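You operate a simulated robot arm through the tools that you are given. There is no shell and no other tool. Be economical: measure what you need, move in short steps, check, and stop when the job is done.

The job below is to be done with a simulated robot arm. You get a single attempt, and the scene is never put back.

## Task
Run the blue sieve in the shaker for 10 seconds.
Fine: lid back on and red knob to LOCK; switch off when it has stopped; sieve, knob and dial stay so.
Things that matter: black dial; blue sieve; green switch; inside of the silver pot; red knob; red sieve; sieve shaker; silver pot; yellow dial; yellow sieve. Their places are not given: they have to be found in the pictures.

The check looks at the end state, three seconds after you hand in, the way a careful person would. Anything else that was tipped, shoved, dropped, spilled or broken makes it a failure. Lids that push on must go on centred and level and be pressed home; caps that screw on are set level and turned clockwise until they are tight.

## Robot
A 6-joint arm with a two-finger parallel gripper, fixed in place. Base frame: the origin is at the foot of the arm, x ahead of it, y to its left, z up; the work surface is at about z = 0. Readings come in mm, rad, newtons and seconds.
With the tool pointing down near the work surface it reaches from about 140 to 580 mm from the base axis. Its first joint turns from -1.152 to 1.152 rad. Payload 2.1 kg.
The tool frame sits at the grasp point between the pads (the TCP): z along the fingers, y along the line on which they close. The tips reach 30 mm beyond it. Largest opening 94 mm; finger width 28, thickness 10; the body of the gripper, 50 by 96 mm, starts 55 mm behind the TCP.
Orientation is that of the tool frame in the base frame, as [roll, pitch, yaw] about the fixed x, y, z axes, in that order (R = Rz(yaw) Ry(pitch) Rx(roll)). With the fingers straight down and closing along the base's y, the tool's x points along the base's -x, its y along +y and its z along -z.

## Interface
- The arm moves only by the tool drive_tool. Its argument "steps" is a list of rows, each an object of numbers (a shift or turn left out is 0, a gripper value left out holds the last): "rx", "ry", "rz": the turn, a rotation vector about the base's x, y, z in rad; "x", "y", "z": the shift along the base's x, y, z in mm; "grip": the finger opening in mm, from 0 to 94. In form: [{"rx": .., "ry": .., "rz": .., "x": .., "y": .., "z": .., "grip": ..}, ...]. A call has 1 to 20 rows; each row shifts and turns the commanded pose from where the row before left it. Each row takes 0.2 s and may step no farther than 50 mm and 0.15 rad from the row before; otherwise, or with a gripper value out of range, the whole call is refused. A pose out of reach is approached as far as the arm can. The call stops where the force on the tool passes 40 N (or 10 N more than at its start, if that is more) or the arm is blocked; 0.2 s more then pass. Each finger travels about 72 mm/s and halts on what it meets, pressing with about 22 N; the grip force reading is that of the motor and also rises with nothing between the fingers. The clock runs only during rows and for 0.2 s after the last one: add rows that do not move to give the fingers time. It gives the time, the measured TCP pose, the force on the tool (base axes), the opening and the grip force at its end, in the units of the frame above (readings bear some noise), with the torque about the TCP (base axes, N m) and any sound that the robot's microphone picked up, and new pictures: "show" is both (left out), scene, wrist or none.
- Cameras (640 x 400 px; columns grow to the right, rows downward): "scene" is fixed at [44.3, -359.7, 504.3]; the picture's right is [0.88, -0.47, 0.00], its down [-0.18, -0.33, -0.93] and it looks along [0.44, 0.82, -0.38] (base axes); focal length 225 px, centre (320, 200). "wrist" rides on the gripper at [76, 14, -102] in the tool frame; the picture's right is [-0.18, 0.98, 0.00], its down [-0.75, -0.14, -0.64] and it looks along [-0.63, -0.12, 0.77] (tool axes); focal length 243 px, centre (320, 200).
- point_at(camera, pixels): there is no depth. For up to 12 entries [column, row, z] of the newest picture of that camera ("zoom" is the newest enlarged one), the place [x, y] in the base frame at which the ray of that pixel passes the height z, good to about 2 mm. No time passes.
- close_up(camera, box): a new picture of the part [left, top, right, bottom] of that camera's present view, enlarged. No time passes.
- close_job(): hands the job in; it is judged then, once.

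Go step by step. Measure first, check grasps and placings, and put right what went wrong. The budget is 80 turns and 200 pictures, counting those below and the enlarged ones. Unless the task says otherwise, let go and move clear before handing in, and close with one line.

The tools are called after "Call:" as name(argument=value, ...) on one line, values as JSON. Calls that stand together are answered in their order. drive_tool: Moves the arm, as the interface text tells. Its arguments: {"type":"object","properties":{"steps":{"type":"array","items":{"type":"object","properties":{"rx":{"type":"number"},"ry":{"type":"number"},"rz":{"type":"number"},"x":{"type":"number"},"y":{"type":"number"},"z":{"type":"number"},"grip":{"type":"number"}}}},"show":{"type":"string","enum":["both","scene","wrist","none"]}},"required":["steps"]} The other tools are called the same way: point_at (camera, pixels) gives the place at which the rays of pixels pass given heights; close_up (camera, box) takes an enlarged picture of a part of a camera's view; close_job () hands the job in.

At the start:

```text
time_s: 0.0
position: [285.3, -56.3, 422.3]
tcp_rot: [-3.141, 0.0, -3.141]
wrist_force: [-0.2, 0.4, 0.5]
ft_torque: [-0.02, -0.01, 0.01]
width: 93.8
finger_force: 0.0
```

scene: 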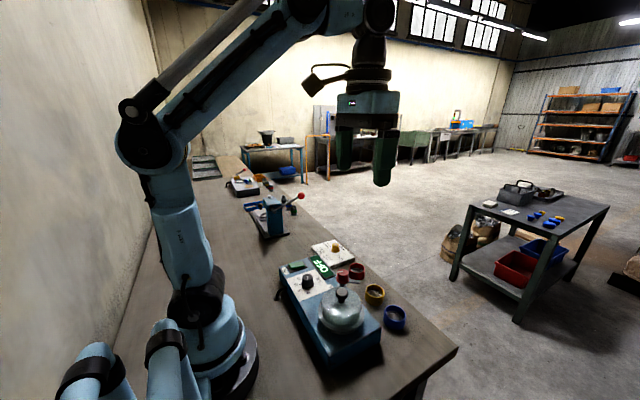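
wrist: 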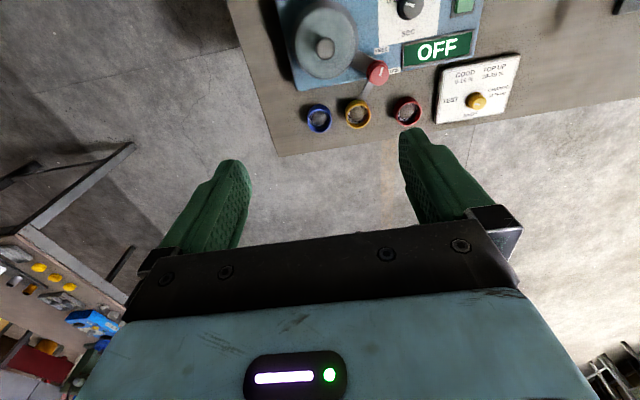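

The scene shows the shaker at about (330,310) with the lidded pot, and the three sieves are to its right. I'll enlarge both views to read the labels.

Call:
close_up(camera="scene", box=[260, 230, 420, 370])

Call:
close_up(camera="wrist", box=[270, 0, 530, 160])

```text
2.86 times, centred on (340, 300) of scene
```

zoom: 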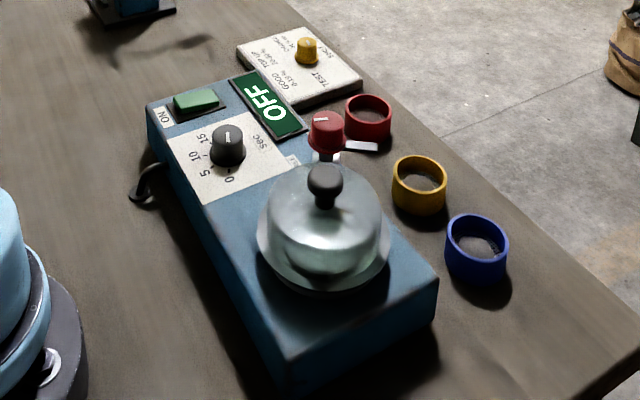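

```text
2.46 times, centred on (400, 80) of wrist
```

zoom: 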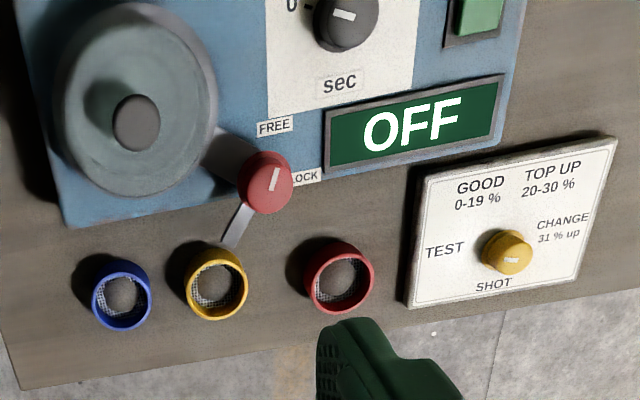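

I'll place the main features roughly, guessing the heights for now.

Call:
point_at(camera="wrist", pixels=[[320, 118, 0], [358, 114, 0], [408, 110, 0], [377, 73, 80], [377, 73, 100], [325, 45, 130], [410, 8, 80], [465, 5, 70], [476, 101, 30], [297, 88, 70]])

Call:
point_at(camera="scene", pixels=[[396, 325, 0], [374, 299, 0], [356, 275, 0], [343, 276, 80], [343, 276, 100], [341, 295, 130], [307, 281, 80], [295, 266, 70], [336, 247, 30], [342, 367, 0]])

```text
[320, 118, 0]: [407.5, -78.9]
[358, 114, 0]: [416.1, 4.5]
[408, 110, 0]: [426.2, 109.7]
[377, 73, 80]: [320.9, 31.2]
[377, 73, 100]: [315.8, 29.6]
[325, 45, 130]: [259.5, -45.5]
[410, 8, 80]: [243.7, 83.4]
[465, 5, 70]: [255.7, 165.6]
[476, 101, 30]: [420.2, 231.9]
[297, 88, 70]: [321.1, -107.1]
```

```text
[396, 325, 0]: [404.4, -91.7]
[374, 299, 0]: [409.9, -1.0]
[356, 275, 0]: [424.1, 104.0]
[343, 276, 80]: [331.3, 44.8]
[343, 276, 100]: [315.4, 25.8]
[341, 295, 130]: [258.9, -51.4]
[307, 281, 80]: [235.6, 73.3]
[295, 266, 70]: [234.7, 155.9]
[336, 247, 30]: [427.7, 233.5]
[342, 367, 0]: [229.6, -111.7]
```

Heights roughly agree: the sieves are near x≈410 and the lid near (260,-48). I'll tilt the wrist so its camera looks straight down on the shaker.

Call:
drive_tool(steps=[{"ry": 0.137, "y": 14}, {"ry": 0.137, "y": 14}, {"ry": 0.137, "y": 14, "z": -10}, {"ry": 0.137, "y": 14, "z": -20}, {"ry": 0.137, "z": -20}, {}])

```text
time_s: 0.7
position: [290.2, -25.2, 415.8]
tcp_rot: [-3.139, -0.3, -3.133]
wrist_force: [6.5, 0.5, -10.6]
ft_torque: [-0.17, 0.23, -0.12]
width: 93.7
finger_force: 0.0
stopped in row 3: the force on the tool passed its limit at 100 N (the readings are from after the stop); the commanded pose is now the measured one
```

scene: 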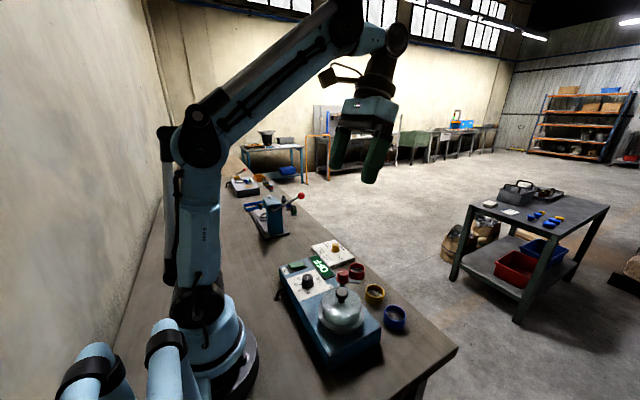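
wrist: 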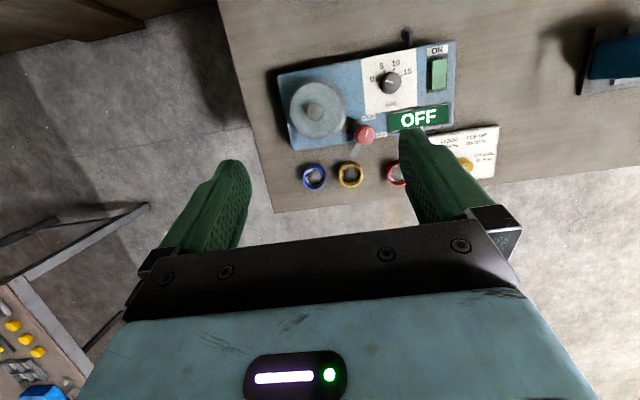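

The tilt stopped at 0.3 rad, probably at a joint limit, but the view is already usable. I'll enlarge it.

Call:
close_up(camera="wrist", box=[265, 30, 505, 200])

Call:
point_at(camera="wrist", pixels=[[314, 178, 0], [349, 175, 0], [396, 174, 0], [364, 134, 80], [364, 134, 100], [314, 111, 130], [391, 83, 80], [438, 73, 70], [466, 164, 30], [302, 151, 70], [278, 74, 70], [456, 40, 70]])

```text
2.35 times, centred on (385, 115) of wrist
```

zoom: 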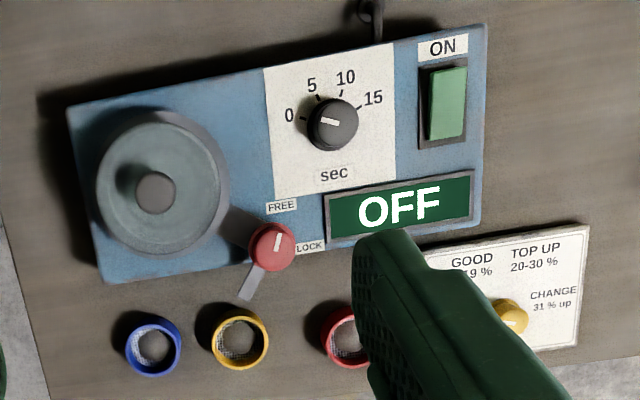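

```text
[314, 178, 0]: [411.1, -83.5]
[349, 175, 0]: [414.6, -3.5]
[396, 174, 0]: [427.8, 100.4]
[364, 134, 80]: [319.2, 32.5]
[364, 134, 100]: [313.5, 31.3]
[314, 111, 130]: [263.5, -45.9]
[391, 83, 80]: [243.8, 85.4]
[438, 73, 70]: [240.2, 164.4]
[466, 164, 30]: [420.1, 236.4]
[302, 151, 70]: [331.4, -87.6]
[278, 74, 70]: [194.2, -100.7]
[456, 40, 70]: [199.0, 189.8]
```

Now I can read it: the black dial points at 0, the red knob is at FREE with its arm pointing away from the lid, and the switch is off. I'll go lower for accurate measurements.

Call:
drive_tool(steps=[{"x": -15, "y": 5, "z": -20}, {"x": -15, "y": 10, "z": -30}, {"x": -15, "y": 10, "z": -30}, {"x": -15, "y": 10, "z": -30}, {"x": -15, "y": 10, "z": -25}, {}])

```text
time_s: 2.1
position: [213.7, 19.3, 280.1]
tcp_rot: [-3.139, -0.302, -3.135]
wrist_force: [0.4, 0.0, 0.3]
ft_torque: [-0.01, 0.01, 0.0]
width: 94.2
finger_force: 0.0
```

scene: 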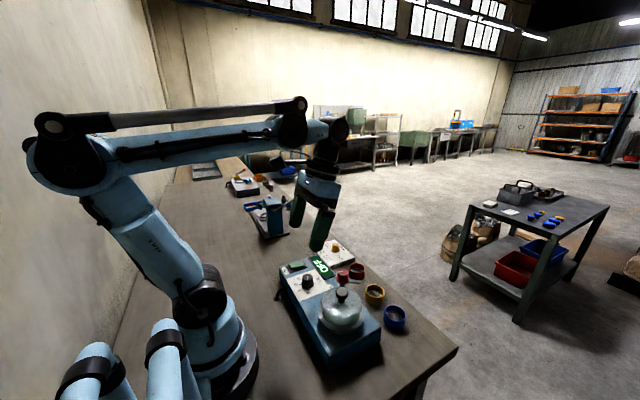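
wrist: 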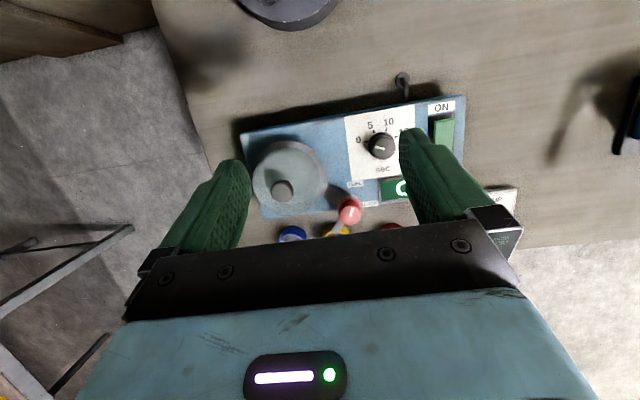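

Call:
close_up(camera="wrist", box=[230, 80, 480, 240])

Call:
point_at(camera="wrist", pixels=[[282, 189, 110], [282, 189, 140], [349, 208, 90], [349, 208, 120], [381, 144, 80], [381, 144, 110], [240, 133, 60], [240, 133, 80], [465, 96, 60], [465, 96, 80], [293, 232, 20], [293, 232, 40]])

Call:
close_up(camera="scene", box=[270, 250, 390, 375])

```text
2.50 times, centred on (355, 160) of wrist
```

zoom: 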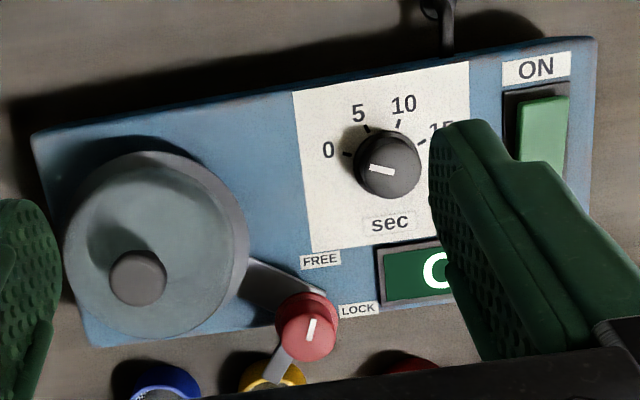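

```text
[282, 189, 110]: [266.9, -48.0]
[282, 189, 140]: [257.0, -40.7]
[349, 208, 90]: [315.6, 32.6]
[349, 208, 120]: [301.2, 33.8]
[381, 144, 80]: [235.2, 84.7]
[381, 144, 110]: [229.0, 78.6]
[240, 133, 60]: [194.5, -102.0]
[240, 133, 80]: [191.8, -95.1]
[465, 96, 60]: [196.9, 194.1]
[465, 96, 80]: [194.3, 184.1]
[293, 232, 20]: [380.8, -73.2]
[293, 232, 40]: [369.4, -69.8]
```

```text
3.20 times, centred on (330, 312) of scene
```

zoom: 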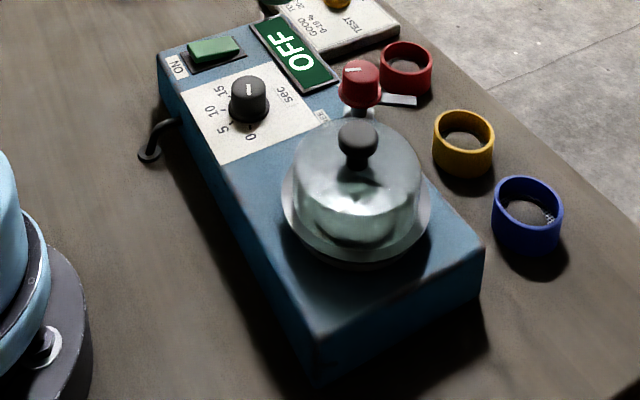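

I'll triangulate the heights against the scene camera.

Call:
point_at(camera="scene", pixels=[[341.9, 291, 110], [341.9, 291, 140], [342.8, 271.4, 90], [342.8, 271.4, 120], [307.5, 276, 80], [307.5, 276, 110], [394.7, 309.8, 20], [394.7, 309.8, 40], [381.3, 326.7, 60], [381.3, 326.7, 80], [317.8, 355, 60], [317.8, 355, 80]])

Call:
point_at(camera="scene", pixels=[[394.7, 322, 0], [373, 297, 0], [373, 288, 30], [356, 266, 30], [296, 265, 70], [296, 265, 85], [313, 267, 70], [348, 259, 0], [319.4, 370.8, 0]])

```text
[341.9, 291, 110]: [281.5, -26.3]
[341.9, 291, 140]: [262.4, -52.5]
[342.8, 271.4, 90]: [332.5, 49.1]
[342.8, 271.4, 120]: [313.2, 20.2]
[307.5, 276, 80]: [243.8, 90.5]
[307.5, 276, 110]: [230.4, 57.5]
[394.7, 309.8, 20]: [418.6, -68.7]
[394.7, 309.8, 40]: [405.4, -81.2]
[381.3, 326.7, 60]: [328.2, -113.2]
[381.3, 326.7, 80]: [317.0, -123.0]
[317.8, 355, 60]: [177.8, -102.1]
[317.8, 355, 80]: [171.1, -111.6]
```

```text
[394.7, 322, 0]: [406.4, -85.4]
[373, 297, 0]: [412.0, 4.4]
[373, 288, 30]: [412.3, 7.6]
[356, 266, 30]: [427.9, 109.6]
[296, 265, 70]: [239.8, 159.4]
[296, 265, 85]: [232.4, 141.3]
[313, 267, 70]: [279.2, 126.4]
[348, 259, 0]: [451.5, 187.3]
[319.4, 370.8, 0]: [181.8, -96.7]
```

Call:
point_at(camera="wrist", pixels=[[282.2, 191.2, 110], [282.2, 191.2, 140], [349.5, 214.8, 90], [349.5, 214.8, 120], [381.8, 146, 80], [381.8, 146, 110]])

Call:
point_at(camera="scene", pixels=[[327.8, 355, 60], [327.8, 355, 80], [329.4, 370.8, 0]])

```text
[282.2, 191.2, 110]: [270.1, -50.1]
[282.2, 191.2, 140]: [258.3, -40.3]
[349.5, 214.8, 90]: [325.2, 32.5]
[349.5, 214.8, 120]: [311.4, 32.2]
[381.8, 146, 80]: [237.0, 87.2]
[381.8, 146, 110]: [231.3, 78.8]
```

```text
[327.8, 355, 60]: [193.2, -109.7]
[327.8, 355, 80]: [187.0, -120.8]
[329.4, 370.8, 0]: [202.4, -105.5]
```

The lid knob top is about (264,-45,131), the red knob about (318,32,107), and the dial about (240,86,84). I'll straighten the tool and hover over the lid knob.

Call:
drive_tool(steps=[{"ry": -0.1, "x": 15, "y": -20, "z": -10}, {"ry": -0.1, "x": 15, "y": -20, "z": -10}, {"ry": -0.1, "x": 20, "y": -24, "z": -20}, {"z": -30}, {"z": -10}, {}])

```text
time_s: 3.5
position: [265.2, -42.9, 201.7]
tcp_rot: [-3.137, 0.0, -3.134]
wrist_force: [0.9, -0.5, -0.4]
ft_torque: [0.02, 0.03, 0.04]
width: 94.1
finger_force: 0.1
```

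scene: 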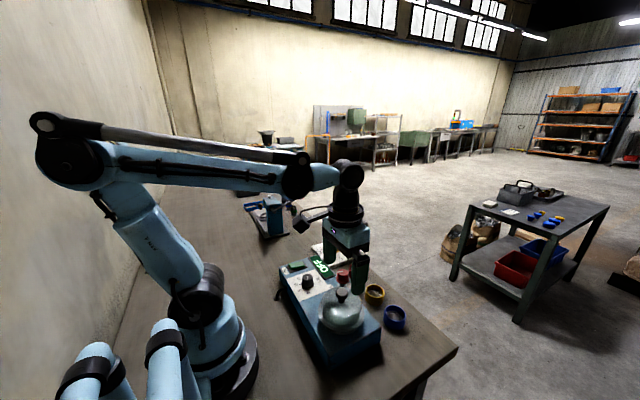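
wrist: 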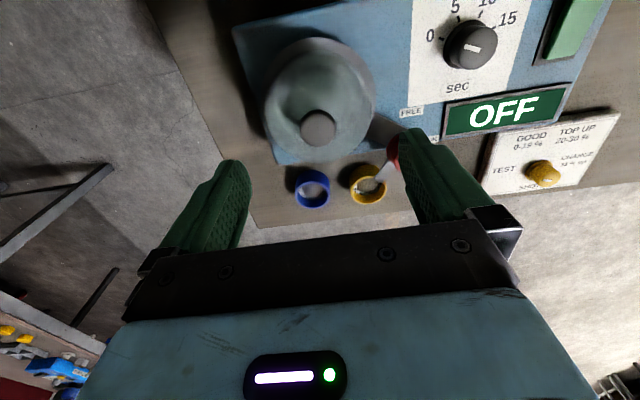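

Call:
close_up(camera="wrist", box=[230, 20, 420, 180])

Call:
point_at(camera="wrist", pixels=[[317.5, 127, 110], [317.5, 127, 130], [317.5, 127, 140]])

Call:
close_up(camera="scene", box=[300, 250, 390, 340])

```text
2.50 times, centred on (325, 100) of wrist
```

zoom: 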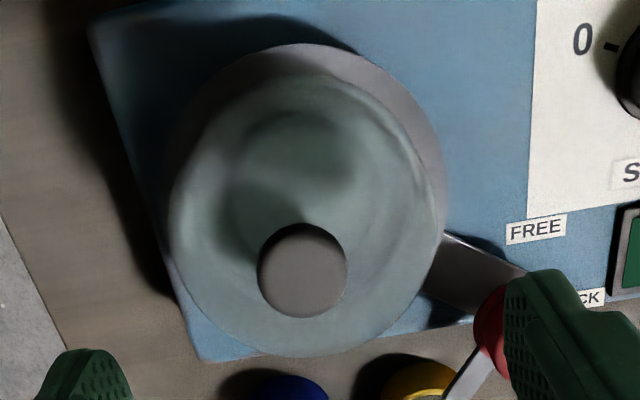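

```text
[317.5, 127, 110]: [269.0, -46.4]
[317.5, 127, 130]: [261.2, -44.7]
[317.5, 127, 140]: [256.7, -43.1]
```

```text
4.44 times, centred on (345, 295) of scene
```

zoom: 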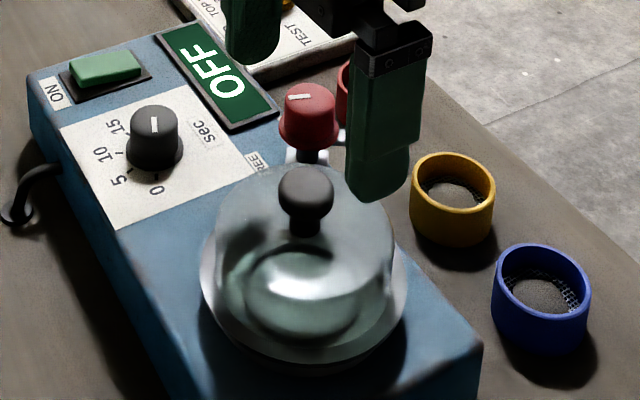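

The lid knob is at about (262,-45), 26 mm across. I'll narrow the fingers, come down around it and close.

Call:
drive_tool(steps=[{"x": -2.5, "y": -2, "grip": 56}, {"z": -20}, {"z": -20}, {"z": -15}, {"z": -8}, {}])

```text
time_s: 4.9
position: [262.7, -45.1, 139.1]
tcp_rot: [-3.138, -0.001, -3.134]
wrist_force: [-0.4, -0.1, 0.4]
ft_torque: [0.03, -0.02, -0.01]
width: 56.1
finger_force: 0.0
```

scene: 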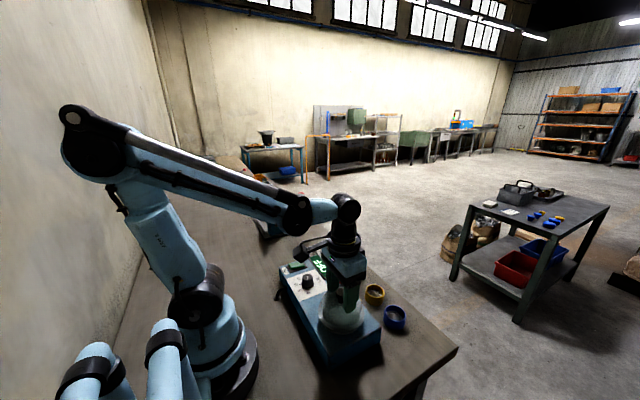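
wrist: 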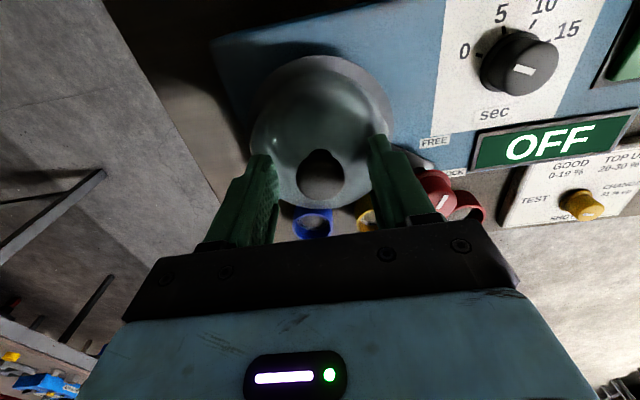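

The knob sits between the pads at (322,175). I'll close on it.

Call:
drive_tool(steps=[{"grip": 15}, {"grip": 15}, {}, {}], show="wrist")

```text
time_s: 5.9
position: [264.1, -45.0, 139.1]
tcp_rot: [-3.139, -0.001, -3.135]
wrist_force: [-0.2, -0.6, 0.1]
ft_torque: [-0.01, -0.01, -0.01]
width: 26.7
finger_force: 21.6
heard: snap
```

wrist: 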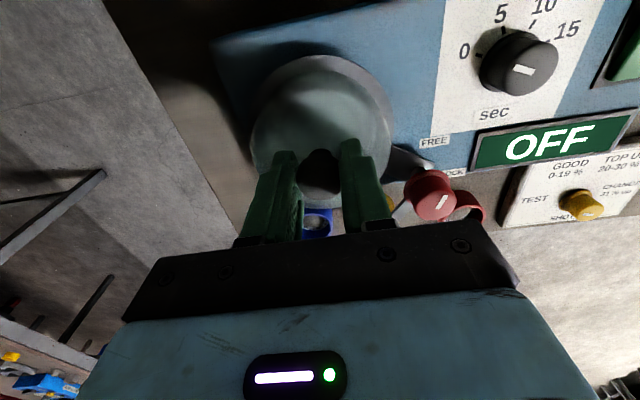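

The knob is held at 26.7 mm, and I heard a snap. I'll lift straight up gently.

Call:
drive_tool(steps=[{"z": 3}, {"z": 4}, {"z": 8}, {"z": 15}, {"z": 20}, {"z": 25}, {}])

```text
time_s: 7.5
position: [261.6, -44.8, 213.9]
tcp_rot: [-3.138, -0.001, -3.135]
wrist_force: [0.4, 1.0, -1.5]
ft_torque: [-0.02, -0.04, -0.02]
width: 26.7
finger_force: 21.7
```

scene: 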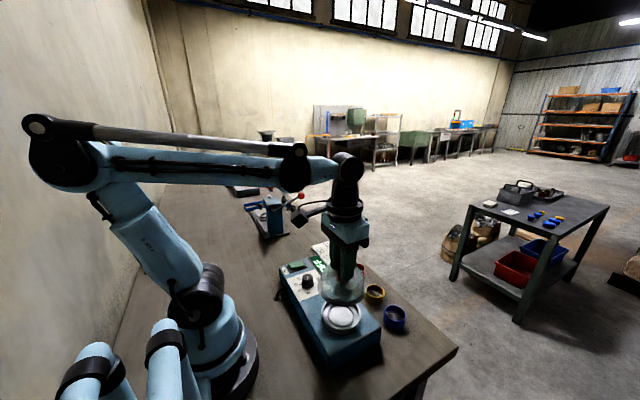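
wrist: 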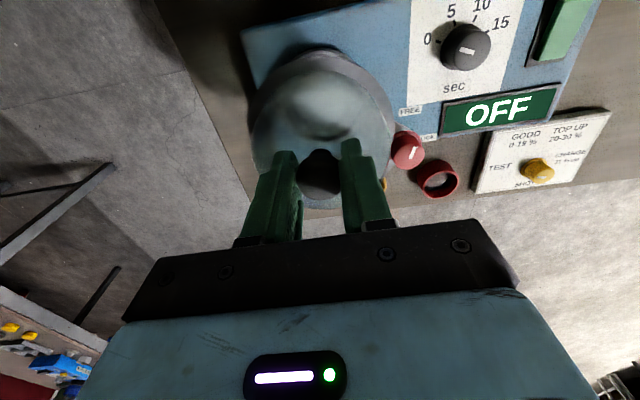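

The lid is up and the pot is open in the scene at (341,316). I'll look into it before moving on.

Call:
close_up(camera="scene", box=[300, 250, 390, 350])

```text
4.00 times, centred on (345, 300) of scene
```

zoom: 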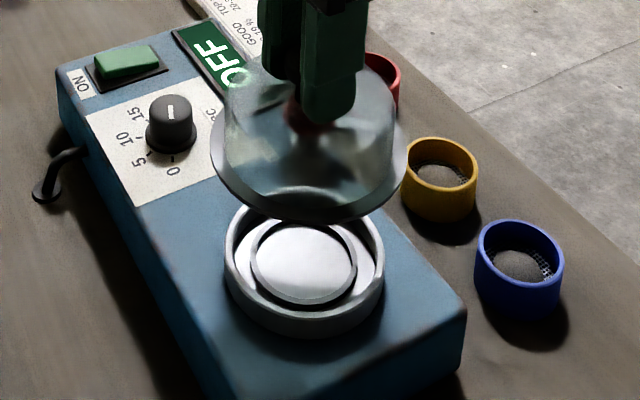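

The pot is a low ring with an inner seat for the sieve. I'll measure the pot and look for a free patch of table for the lid.

Call:
point_at(camera="scene", pixels=[[458, 348, 0], [400, 390, 0], [375, 399, 0], [270, 235, 0], [250, 260, 0], [278, 300, 0]])

Call:
close_up(camera="scene", box=[190, 170, 370, 310])

Call:
point_at(camera="scene", pixels=[[341, 316, 55], [341, 316, 65], [322.5, 313, 70], [360, 313, 70], [340, 328, 70], [341, 319, 60]])

```text
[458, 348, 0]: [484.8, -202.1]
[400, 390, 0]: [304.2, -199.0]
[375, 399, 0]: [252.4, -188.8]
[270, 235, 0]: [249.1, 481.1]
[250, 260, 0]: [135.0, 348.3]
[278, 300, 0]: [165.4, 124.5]
```

```text
2.86 times, centred on (280, 240) of scene
```

zoom: 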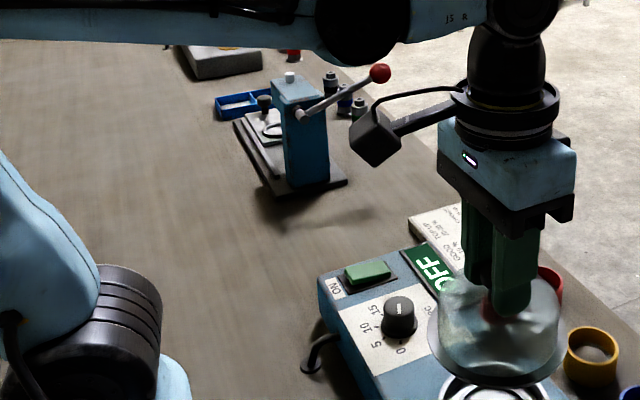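

```text
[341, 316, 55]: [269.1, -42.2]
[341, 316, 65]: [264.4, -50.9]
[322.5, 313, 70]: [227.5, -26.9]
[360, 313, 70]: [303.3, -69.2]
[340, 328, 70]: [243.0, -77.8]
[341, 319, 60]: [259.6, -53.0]
```

The patch around (240,290) is clear, since the shaker ends at y≈194 and the press starts near y≈470. I'll carry the lid there, high over the dial and switch.

Call:
drive_tool(steps=[{"z": 15}, {"y": 40, "x": -3}, {"y": 45, "x": -3}, {"y": 45, "x": -3}, {"y": 45, "x": -3}, {"y": 45, "x": -3}, {"y": 45, "x": -3}, {"y": 40, "x": -3}, {"y": 30}, {}, {"z": -30}, {"z": -30}, {"z": -30}, {"z": -20}, {}])

```text
time_s: 10.7
position: [241.4, 287.5, 117.8]
tcp_rot: [-3.138, -0.003, -3.135]
wrist_force: [-0.1, 0.0, -0.8]
ft_torque: [-0.01, -0.05, -0.02]
width: 26.4
finger_force: 21.7
```

scene: 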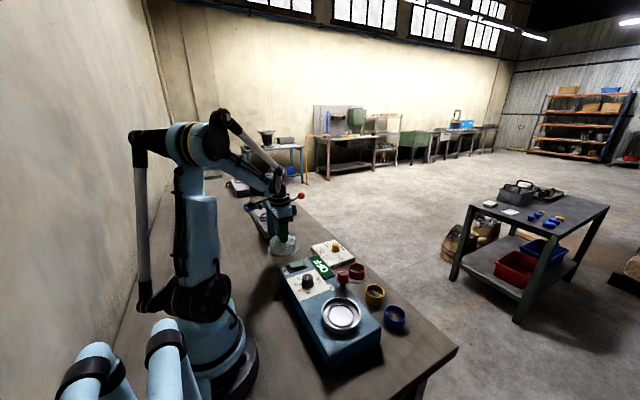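
wrist: 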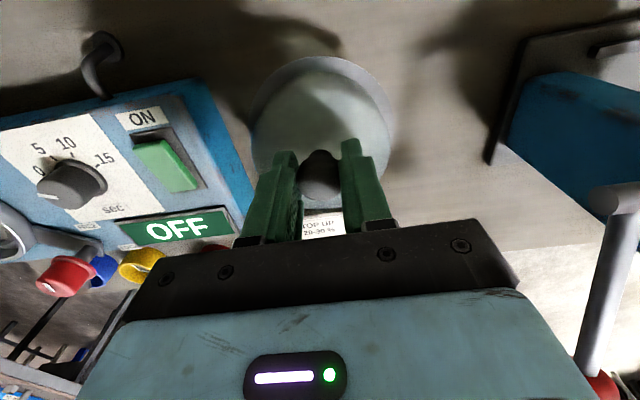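

The lid is over clear table. I'll lower it until it touches.

Call:
drive_tool(steps=[{"z": -15}, {"z": -10}, {"z": -5}, {"z": -4}, {"z": -4}, {}], show="scene")

Call:
close_up(camera="scene", box=[220, 200, 340, 280])

```text
time_s: 12.1
position: [241.8, 288.9, 79.6]
tcp_rot: [-3.138, -0.003, -3.136]
wrist_force: [-0.5, 0.3, -1.3]
ft_torque: [-0.02, 0.0, 0.03]
width: 27.0
finger_force: 21.5
```

scene: 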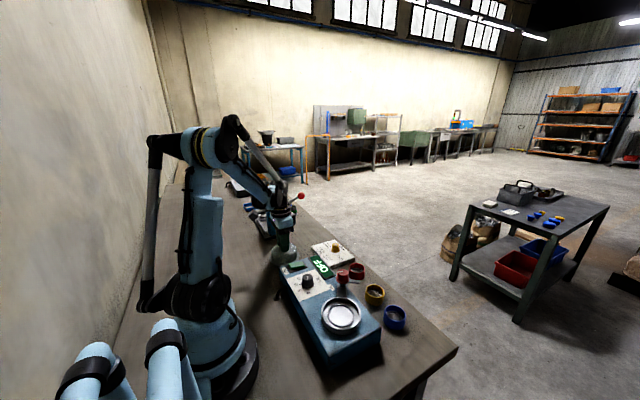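

```text
5.00 times, centred on (280, 240) of scene
```

zoom: 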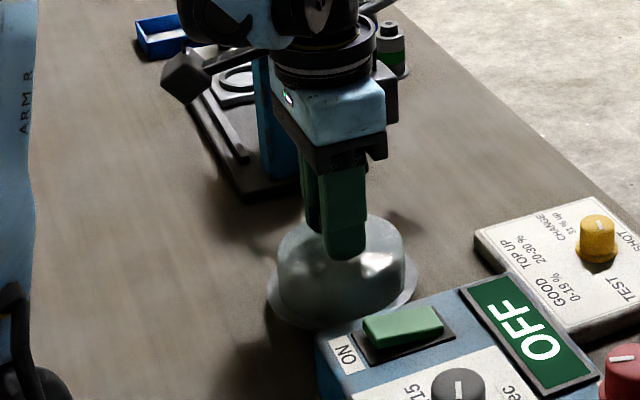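

Call:
drive_tool(steps=[{"z": -3}, {"z": -2}, {"z": -2}, {"z": -2}, {}], show="none")

```text
time_s: 13.3
position: [241.4, 289.6, 69.7]
tcp_rot: [-3.136, -0.002, -3.135]
wrist_force: [-0.6, -0.3, -1.3]
ft_torque: [0.0, -0.02, -0.02]
width: 26.7
finger_force: 21.3
```

Call:
drive_tool(steps=[{"z": -2}, {"z": -2}, {"z": -2}, {}], show="scene")

Call:
close_up(camera="scene", box=[250, 215, 320, 275])

```text
time_s: 14.3
position: [241.7, 290.6, 65.3]
tcp_rot: [-3.136, -0.006, -3.133]
wrist_force: [-7.3, -2.7, 20.6]
ft_torque: [0.01, 0.02, 0.0]
width: 26.8
finger_force: 22.1
```

scene: 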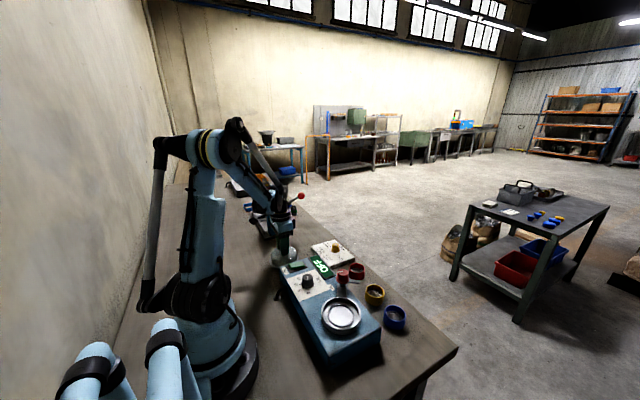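

```text
6.67 times, centred on (285, 245) of scene
```

zoom: 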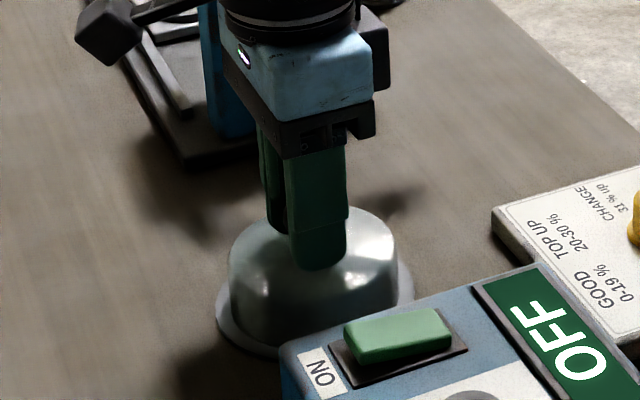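

The lid touches down at TCP z≈66, so its bottom sat at z≈73 on the pot. I'll ease off, let go and rise.

Call:
drive_tool(steps=[{"z": 1.5}, {"grip": 50}, {"grip": 50}, {}, {"z": 20}, {"z": 40}, {"z": 40}, {"z": 40}, {}])

```text
time_s: 16.3
position: [242.5, 290.2, 206.8]
tcp_rot: [-3.138, -0.002, -3.136]
wrist_force: [0.2, -1.1, -0.2]
ft_torque: [0.02, 0.0, 0.03]
width: 50.1
finger_force: 0.1
```

scene: 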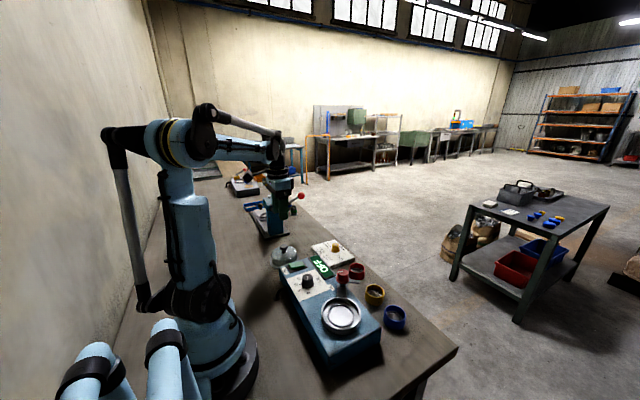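
wrist: 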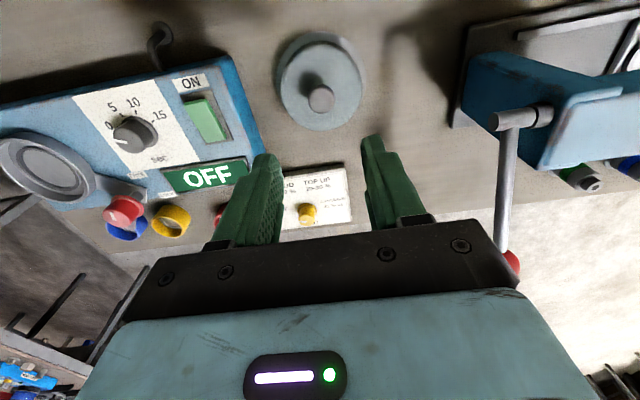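

The lid stands upright at (241.6,290). Now I'll go to the blue sieve.

Call:
drive_tool(steps=[{"y": -40}, {"y": -40, "x": 20}, {"y": -40, "x": 20}, {"y": -42, "x": 20}, {"y": -42, "x": 20}, {"y": -42, "x": 20}, {"y": -42, "x": 20}, {"y": -42, "x": 20}, {"y": -42, "x": 25, "grip": 90}, {"z": -25}, {"z": -25}, {}])

Call:
close_up(camera="wrist", box=[240, 60, 420, 180])

Call:
close_up(camera="scene", box=[330, 270, 430, 340])

```text
time_s: 18.9
position: [407.9, -83.9, 155.7]
tcp_rot: [-3.137, -0.001, -3.135]
wrist_force: [0.4, 0.3, -0.6]
ft_torque: [-0.02, -0.02, 0.01]
width: 89.9
finger_force: 0.2
```

scene: 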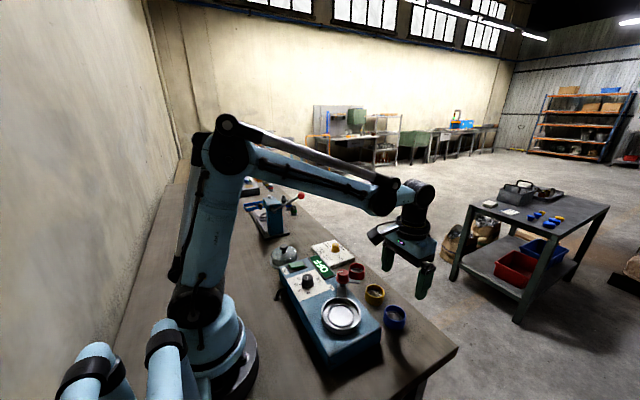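
wrist: 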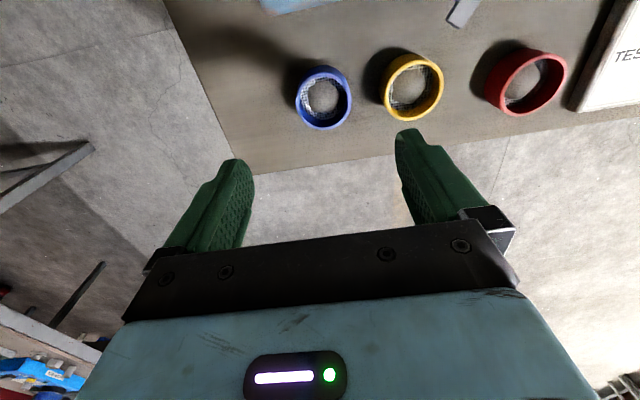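

```text
3.33 times, centred on (330, 120) of wrist
```

zoom: 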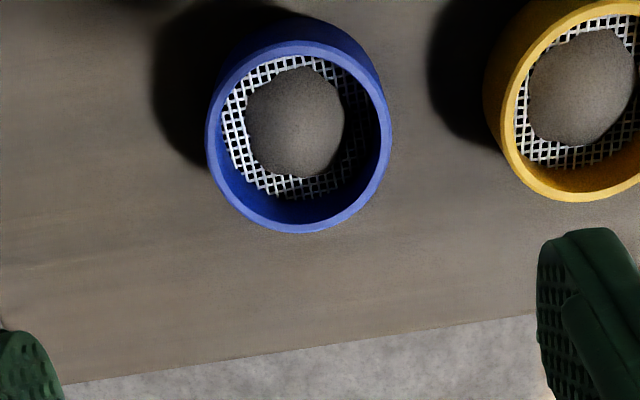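

```text
5.71 times, centred on (380, 305) of scene
```

zoom: 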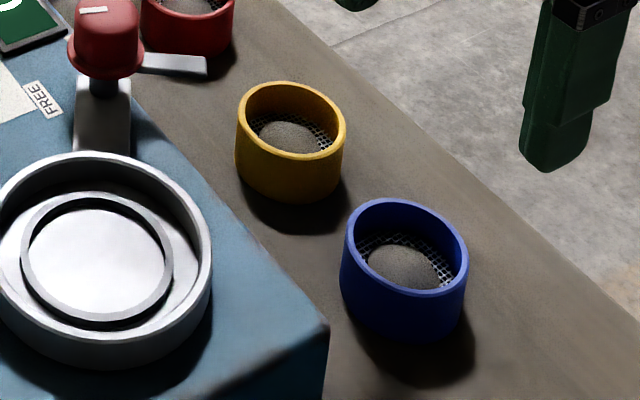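

The blue sieve holds a heap of sand, so it must stay level. I'll measure its rim centre and height.

Call:
point_at(camera="wrist", pixels=[[323.7, 101.1, 20], [323.7, 101.1, 40], [295.8, 105, 35], [351.6, 97.5, 35], [322, 130, 35], [412.5, 87, 35]])

Call:
point_at(camera="scene", pixels=[[395.1, 313.4, 20], [395.1, 313.4, 40], [394, 329.6, 0]])

```text
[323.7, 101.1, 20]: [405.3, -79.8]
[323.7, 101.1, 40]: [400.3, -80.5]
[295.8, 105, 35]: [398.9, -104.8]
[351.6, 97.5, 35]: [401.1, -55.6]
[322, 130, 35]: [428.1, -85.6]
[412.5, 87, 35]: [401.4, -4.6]
```

```text
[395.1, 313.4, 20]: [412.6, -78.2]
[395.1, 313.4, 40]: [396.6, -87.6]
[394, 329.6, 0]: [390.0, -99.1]
```

The sieve rim is centred at about (402,-80.5), z≈32, 50 mm across. I'll narrow to 66 so the right finger clears the yellow sieve, then hover lower and check.

Call:
drive_tool(steps=[{"x": -5.5, "y": 3.4, "grip": 66}, {"z": -25}, {"z": -25}, {"z": -20}, {}], show="both")

Call:
close_up(camera="wrist", box=[220, 90, 440, 250])

```text
time_s: 20.1
position: [401.4, -79.3, 86.4]
tcp_rot: [-3.14, 0.0, -3.134]
wrist_force: [-0.1, 1.0, -0.5]
ft_torque: [0.0, 0.02, -0.02]
width: 66.0
finger_force: 0.1
```

scene: 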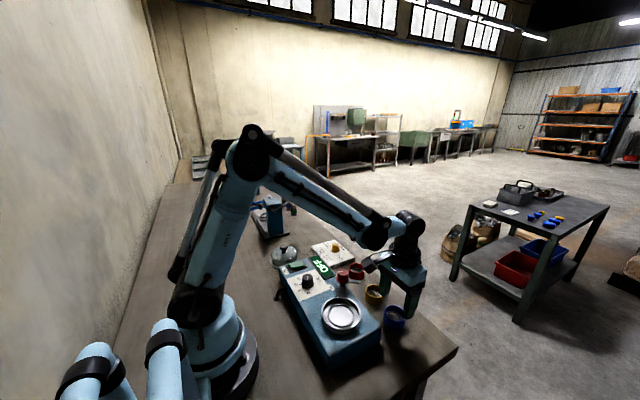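
wrist: 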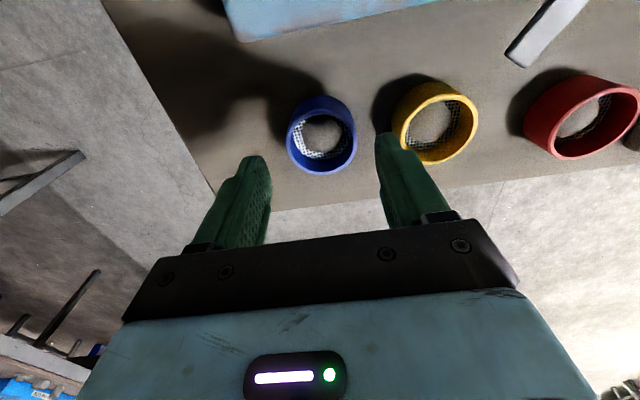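

```text
2.50 times, centred on (330, 170) of wrist
```

zoom: 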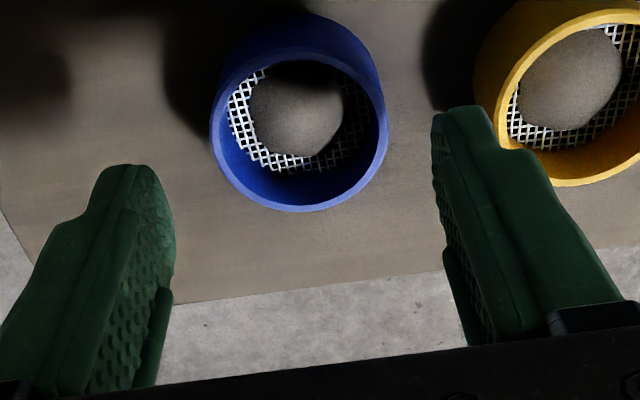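

Call:
point_at(camera="zoom", pixels=[[300, 129, 28], [300, 129, 36], [209, 136, 32], [390, 122, 32], [300, 47, 32], [300, 213, 32], [500, 98, 32]])

```text
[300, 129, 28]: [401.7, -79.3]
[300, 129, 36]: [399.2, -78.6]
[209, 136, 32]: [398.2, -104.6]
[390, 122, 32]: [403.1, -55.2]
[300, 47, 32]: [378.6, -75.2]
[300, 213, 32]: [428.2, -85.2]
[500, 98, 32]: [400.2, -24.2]
```

The centre is confirmed at (402.5,-80), and the yellow rim edge at y≈-25 leaves room. I'll descend and close gently.

Call:
drive_tool(steps=[{"x": 1, "y": -0.7, "z": -15}, {"z": -12}, {"z": -12}, {}, {"grip": 56}, {"grip": 50}, {"grip": 44}, {"grip": 40}, {}])

```text
time_s: 22.1
position: [401.5, -81.2, 46.8]
tcp_rot: [-3.138, -0.002, -3.134]
wrist_force: [-0.1, 0.0, 0.7]
ft_torque: [-0.04, 0.02, 0.02]
width: 51.5
finger_force: 21.6
```

scene: 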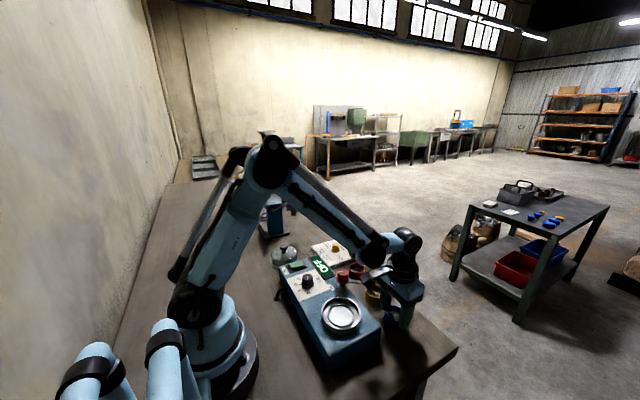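
wrist: 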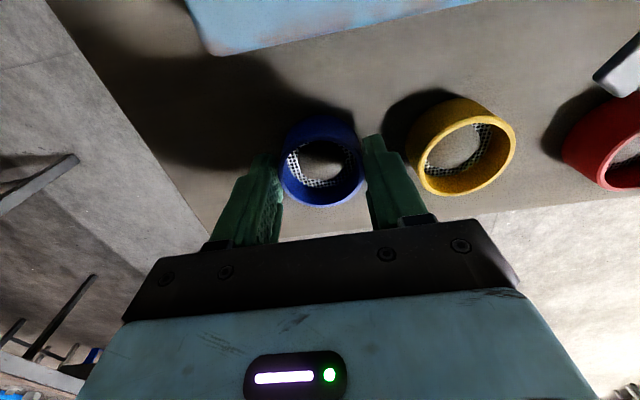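

The sieve is gripped at 51.5 mm. I'll lift it smoothly and level.

Call:
drive_tool(steps=[{"z": 4}, {"z": 10}, {"z": 15}, {"z": 18}, {"z": 18}, {"z": 18}, {"z": 15}, {"z": 10}, {"z": 5}, {}])

Call:
close_up(camera="scene", box=[300, 250, 430, 350])

```text
time_s: 24.3
position: [402.2, -79.5, 159.6]
tcp_rot: [-3.139, -0.001, -3.134]
wrist_force: [-0.3, -0.5, -1.7]
ft_torque: [0.03, 0.01, -0.03]
width: 51.2
finger_force: 22.0
```

scene: 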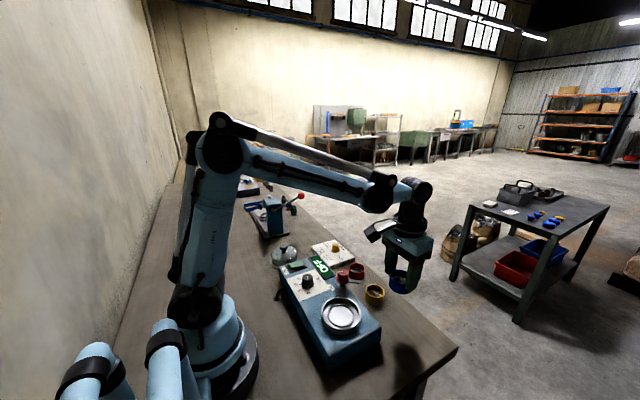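
wrist: 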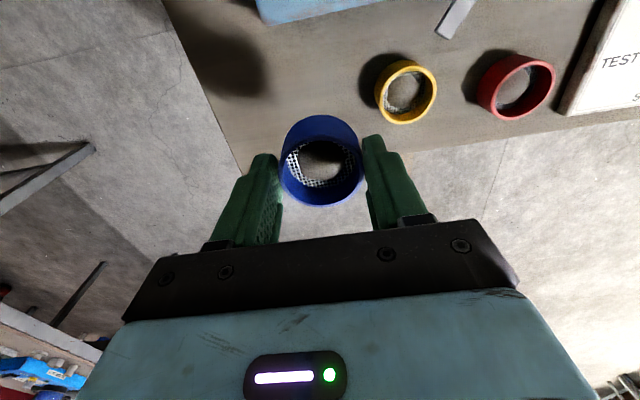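

```text
4.00 times, centred on (365, 300) of scene
```

zoom: 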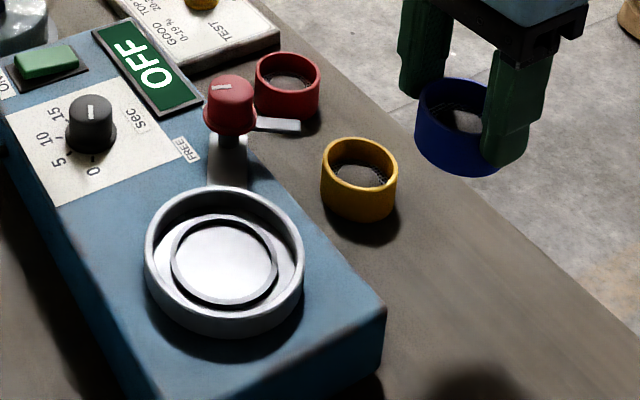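

The sieve is level and clear. I'll stop partway to get a good wrist view of the open pot.

Call:
drive_tool(steps=[{"x": -12}, {"x": -22, "y": 8}, {"x": -22, "y": 10}, {"x": -20, "y": 10}, {"x": -10, "y": 6}, {}])

Call:
close_up(camera="wrist", box=[240, 0, 440, 125])

```text
time_s: 25.7
position: [318.4, -46.1, 163.5]
tcp_rot: [-3.138, -0.001, -3.135]
wrist_force: [0.4, 0.0, -1.6]
ft_torque: [0.01, -0.02, 0.01]
width: 51.0
finger_force: 21.8
```

scene: 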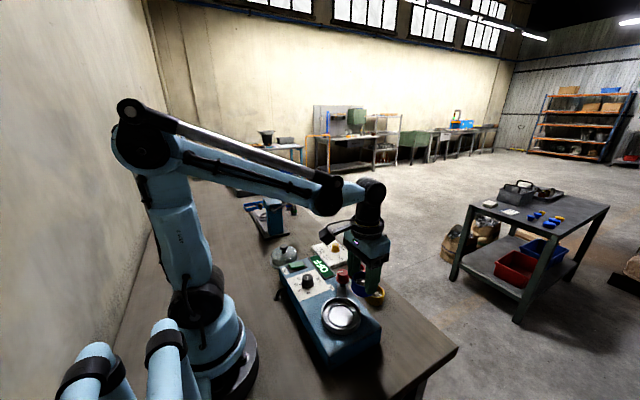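
wrist: 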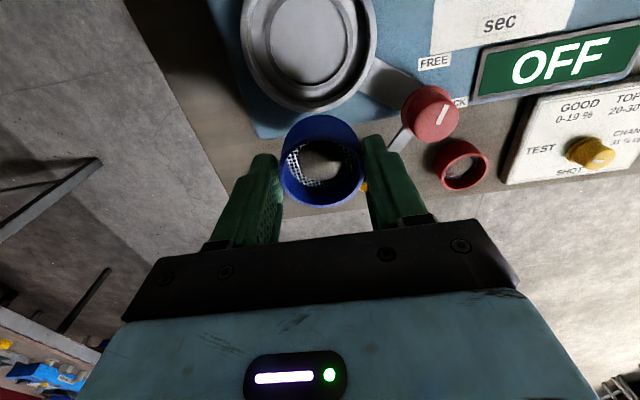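

```text
3.20 times, centred on (340, 62) of wrist
```

zoom: 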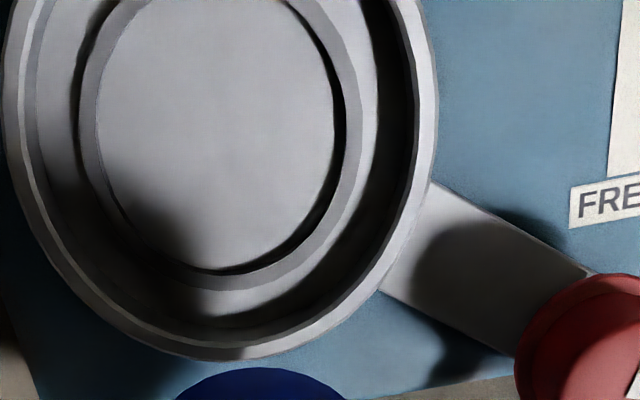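

The pot's upper edge is cropped, so I'll back off 18 mm to see all of the seat ring.

Call:
drive_tool(steps=[{"x": -9}, {"x": -9}, {}, {}], show="wrist")

Call:
close_up(camera="wrist", box=[220, 0, 420, 125])

```text
time_s: 26.7
position: [299.3, -45.9, 161.2]
tcp_rot: [-3.136, -0.003, -3.134]
wrist_force: [0.4, 0.6, -0.7]
ft_torque: [0.03, 0.01, 0.0]
width: 51.2
finger_force: 22.1
```

wrist: 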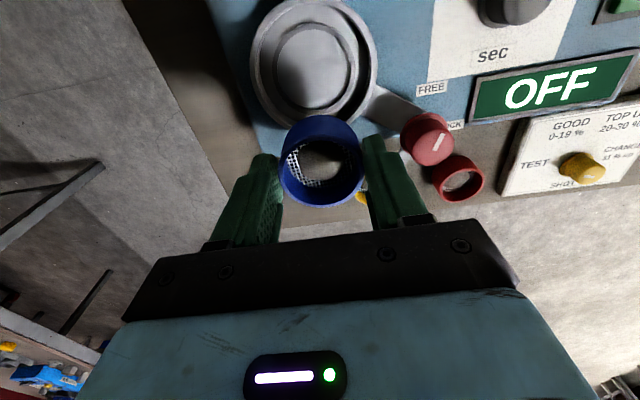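

```text
3.20 times, centred on (320, 62) of wrist
```

zoom: 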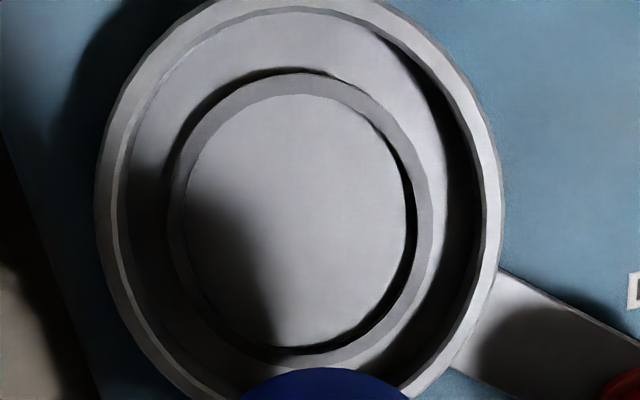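

Call:
point_at(camera="zoom", pixels=[[187, 220, 62], [412, 220, 62], [299, 95, 62], [299, 354, 62], [168, 220, 62], [432, 220, 62], [299, 72, 62], [299, 370, 62], [96, 190, 73], [503, 190, 73], [299, 222, 62], [299, 222, 70]])

```text
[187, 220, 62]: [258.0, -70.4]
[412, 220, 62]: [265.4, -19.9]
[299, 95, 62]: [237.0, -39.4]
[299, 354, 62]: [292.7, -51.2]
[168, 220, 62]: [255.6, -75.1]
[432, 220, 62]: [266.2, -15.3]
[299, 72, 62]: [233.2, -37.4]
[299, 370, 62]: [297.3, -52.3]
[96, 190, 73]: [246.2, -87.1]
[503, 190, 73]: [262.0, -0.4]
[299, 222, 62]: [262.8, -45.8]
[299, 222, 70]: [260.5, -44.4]
```

The seat ring has an inner diameter of about 53 mm, centred near (264,-45.4), so the 51 mm sieve drops inside it with little play. I'll check where the sieve sits relative to the TCP.

Call:
close_up(camera="wrist", box=[260, 100, 388, 220])

```text
3.33 times, centred on (324, 160) of wrist
```

zoom: 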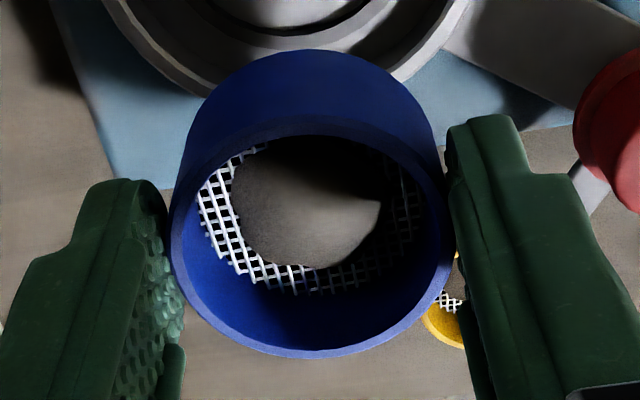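

Call:
point_at(camera="zoom", pixels=[[170, 240, 146], [452, 225, 146], [316, 116, 146], [308, 358, 146], [311, 232, 146], [316, 116, 142], [308, 358, 142]])

```text
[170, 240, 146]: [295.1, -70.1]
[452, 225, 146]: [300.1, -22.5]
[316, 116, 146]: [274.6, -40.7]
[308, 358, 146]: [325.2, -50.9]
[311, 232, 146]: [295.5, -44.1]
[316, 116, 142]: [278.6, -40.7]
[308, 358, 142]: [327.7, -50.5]
```

The sieve sits about 0.8 mm ahead of the TCP in x and is centred in y. I'll move above the seat and lower to just over the rim.

Call:
drive_tool(steps=[{"x": -10, "y": 0.8}, {"x": -15}, {"x": -10.3}, {}, {"z": -15}, {"z": -12}, {"z": -8}, {}, {}])

Call:
close_up(camera="wrist", box=[220, 60, 420, 220])

Call:
close_up(camera="scene", box=[305, 270, 385, 340])

```text
time_s: 28.7
position: [262.0, -44.5, 125.3]
tcp_rot: [-3.138, -0.002, -3.136]
wrist_force: [-0.1, -0.2, -1.0]
ft_torque: [-0.04, -0.01, -0.03]
width: 51.2
finger_force: 22.0
```

scene: 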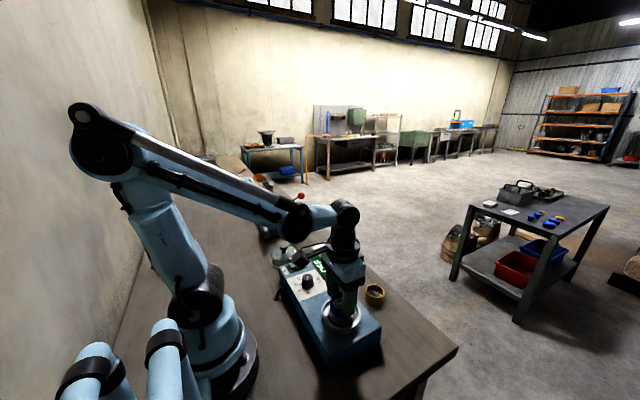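
wrist: 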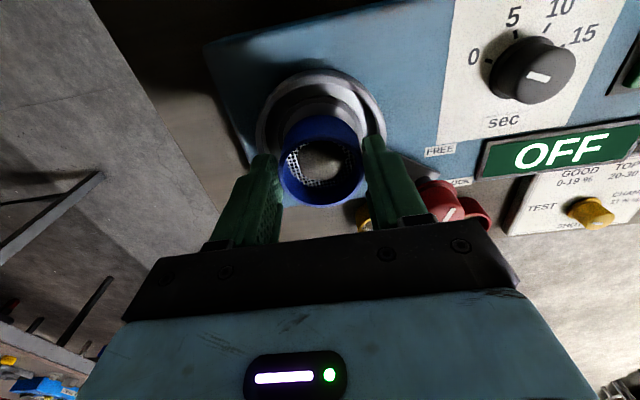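

```text
2.50 times, centred on (320, 140) of wrist
```

zoom: 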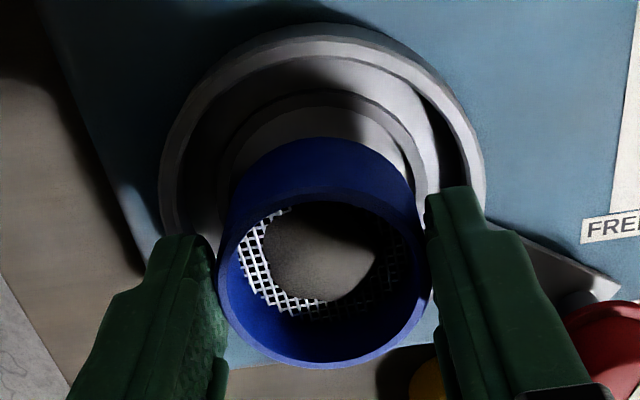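

```text
5.71 times, centred on (345, 305) of scene
```

zoom: 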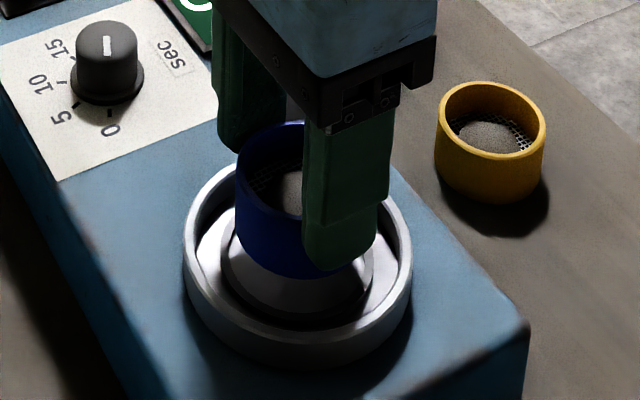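

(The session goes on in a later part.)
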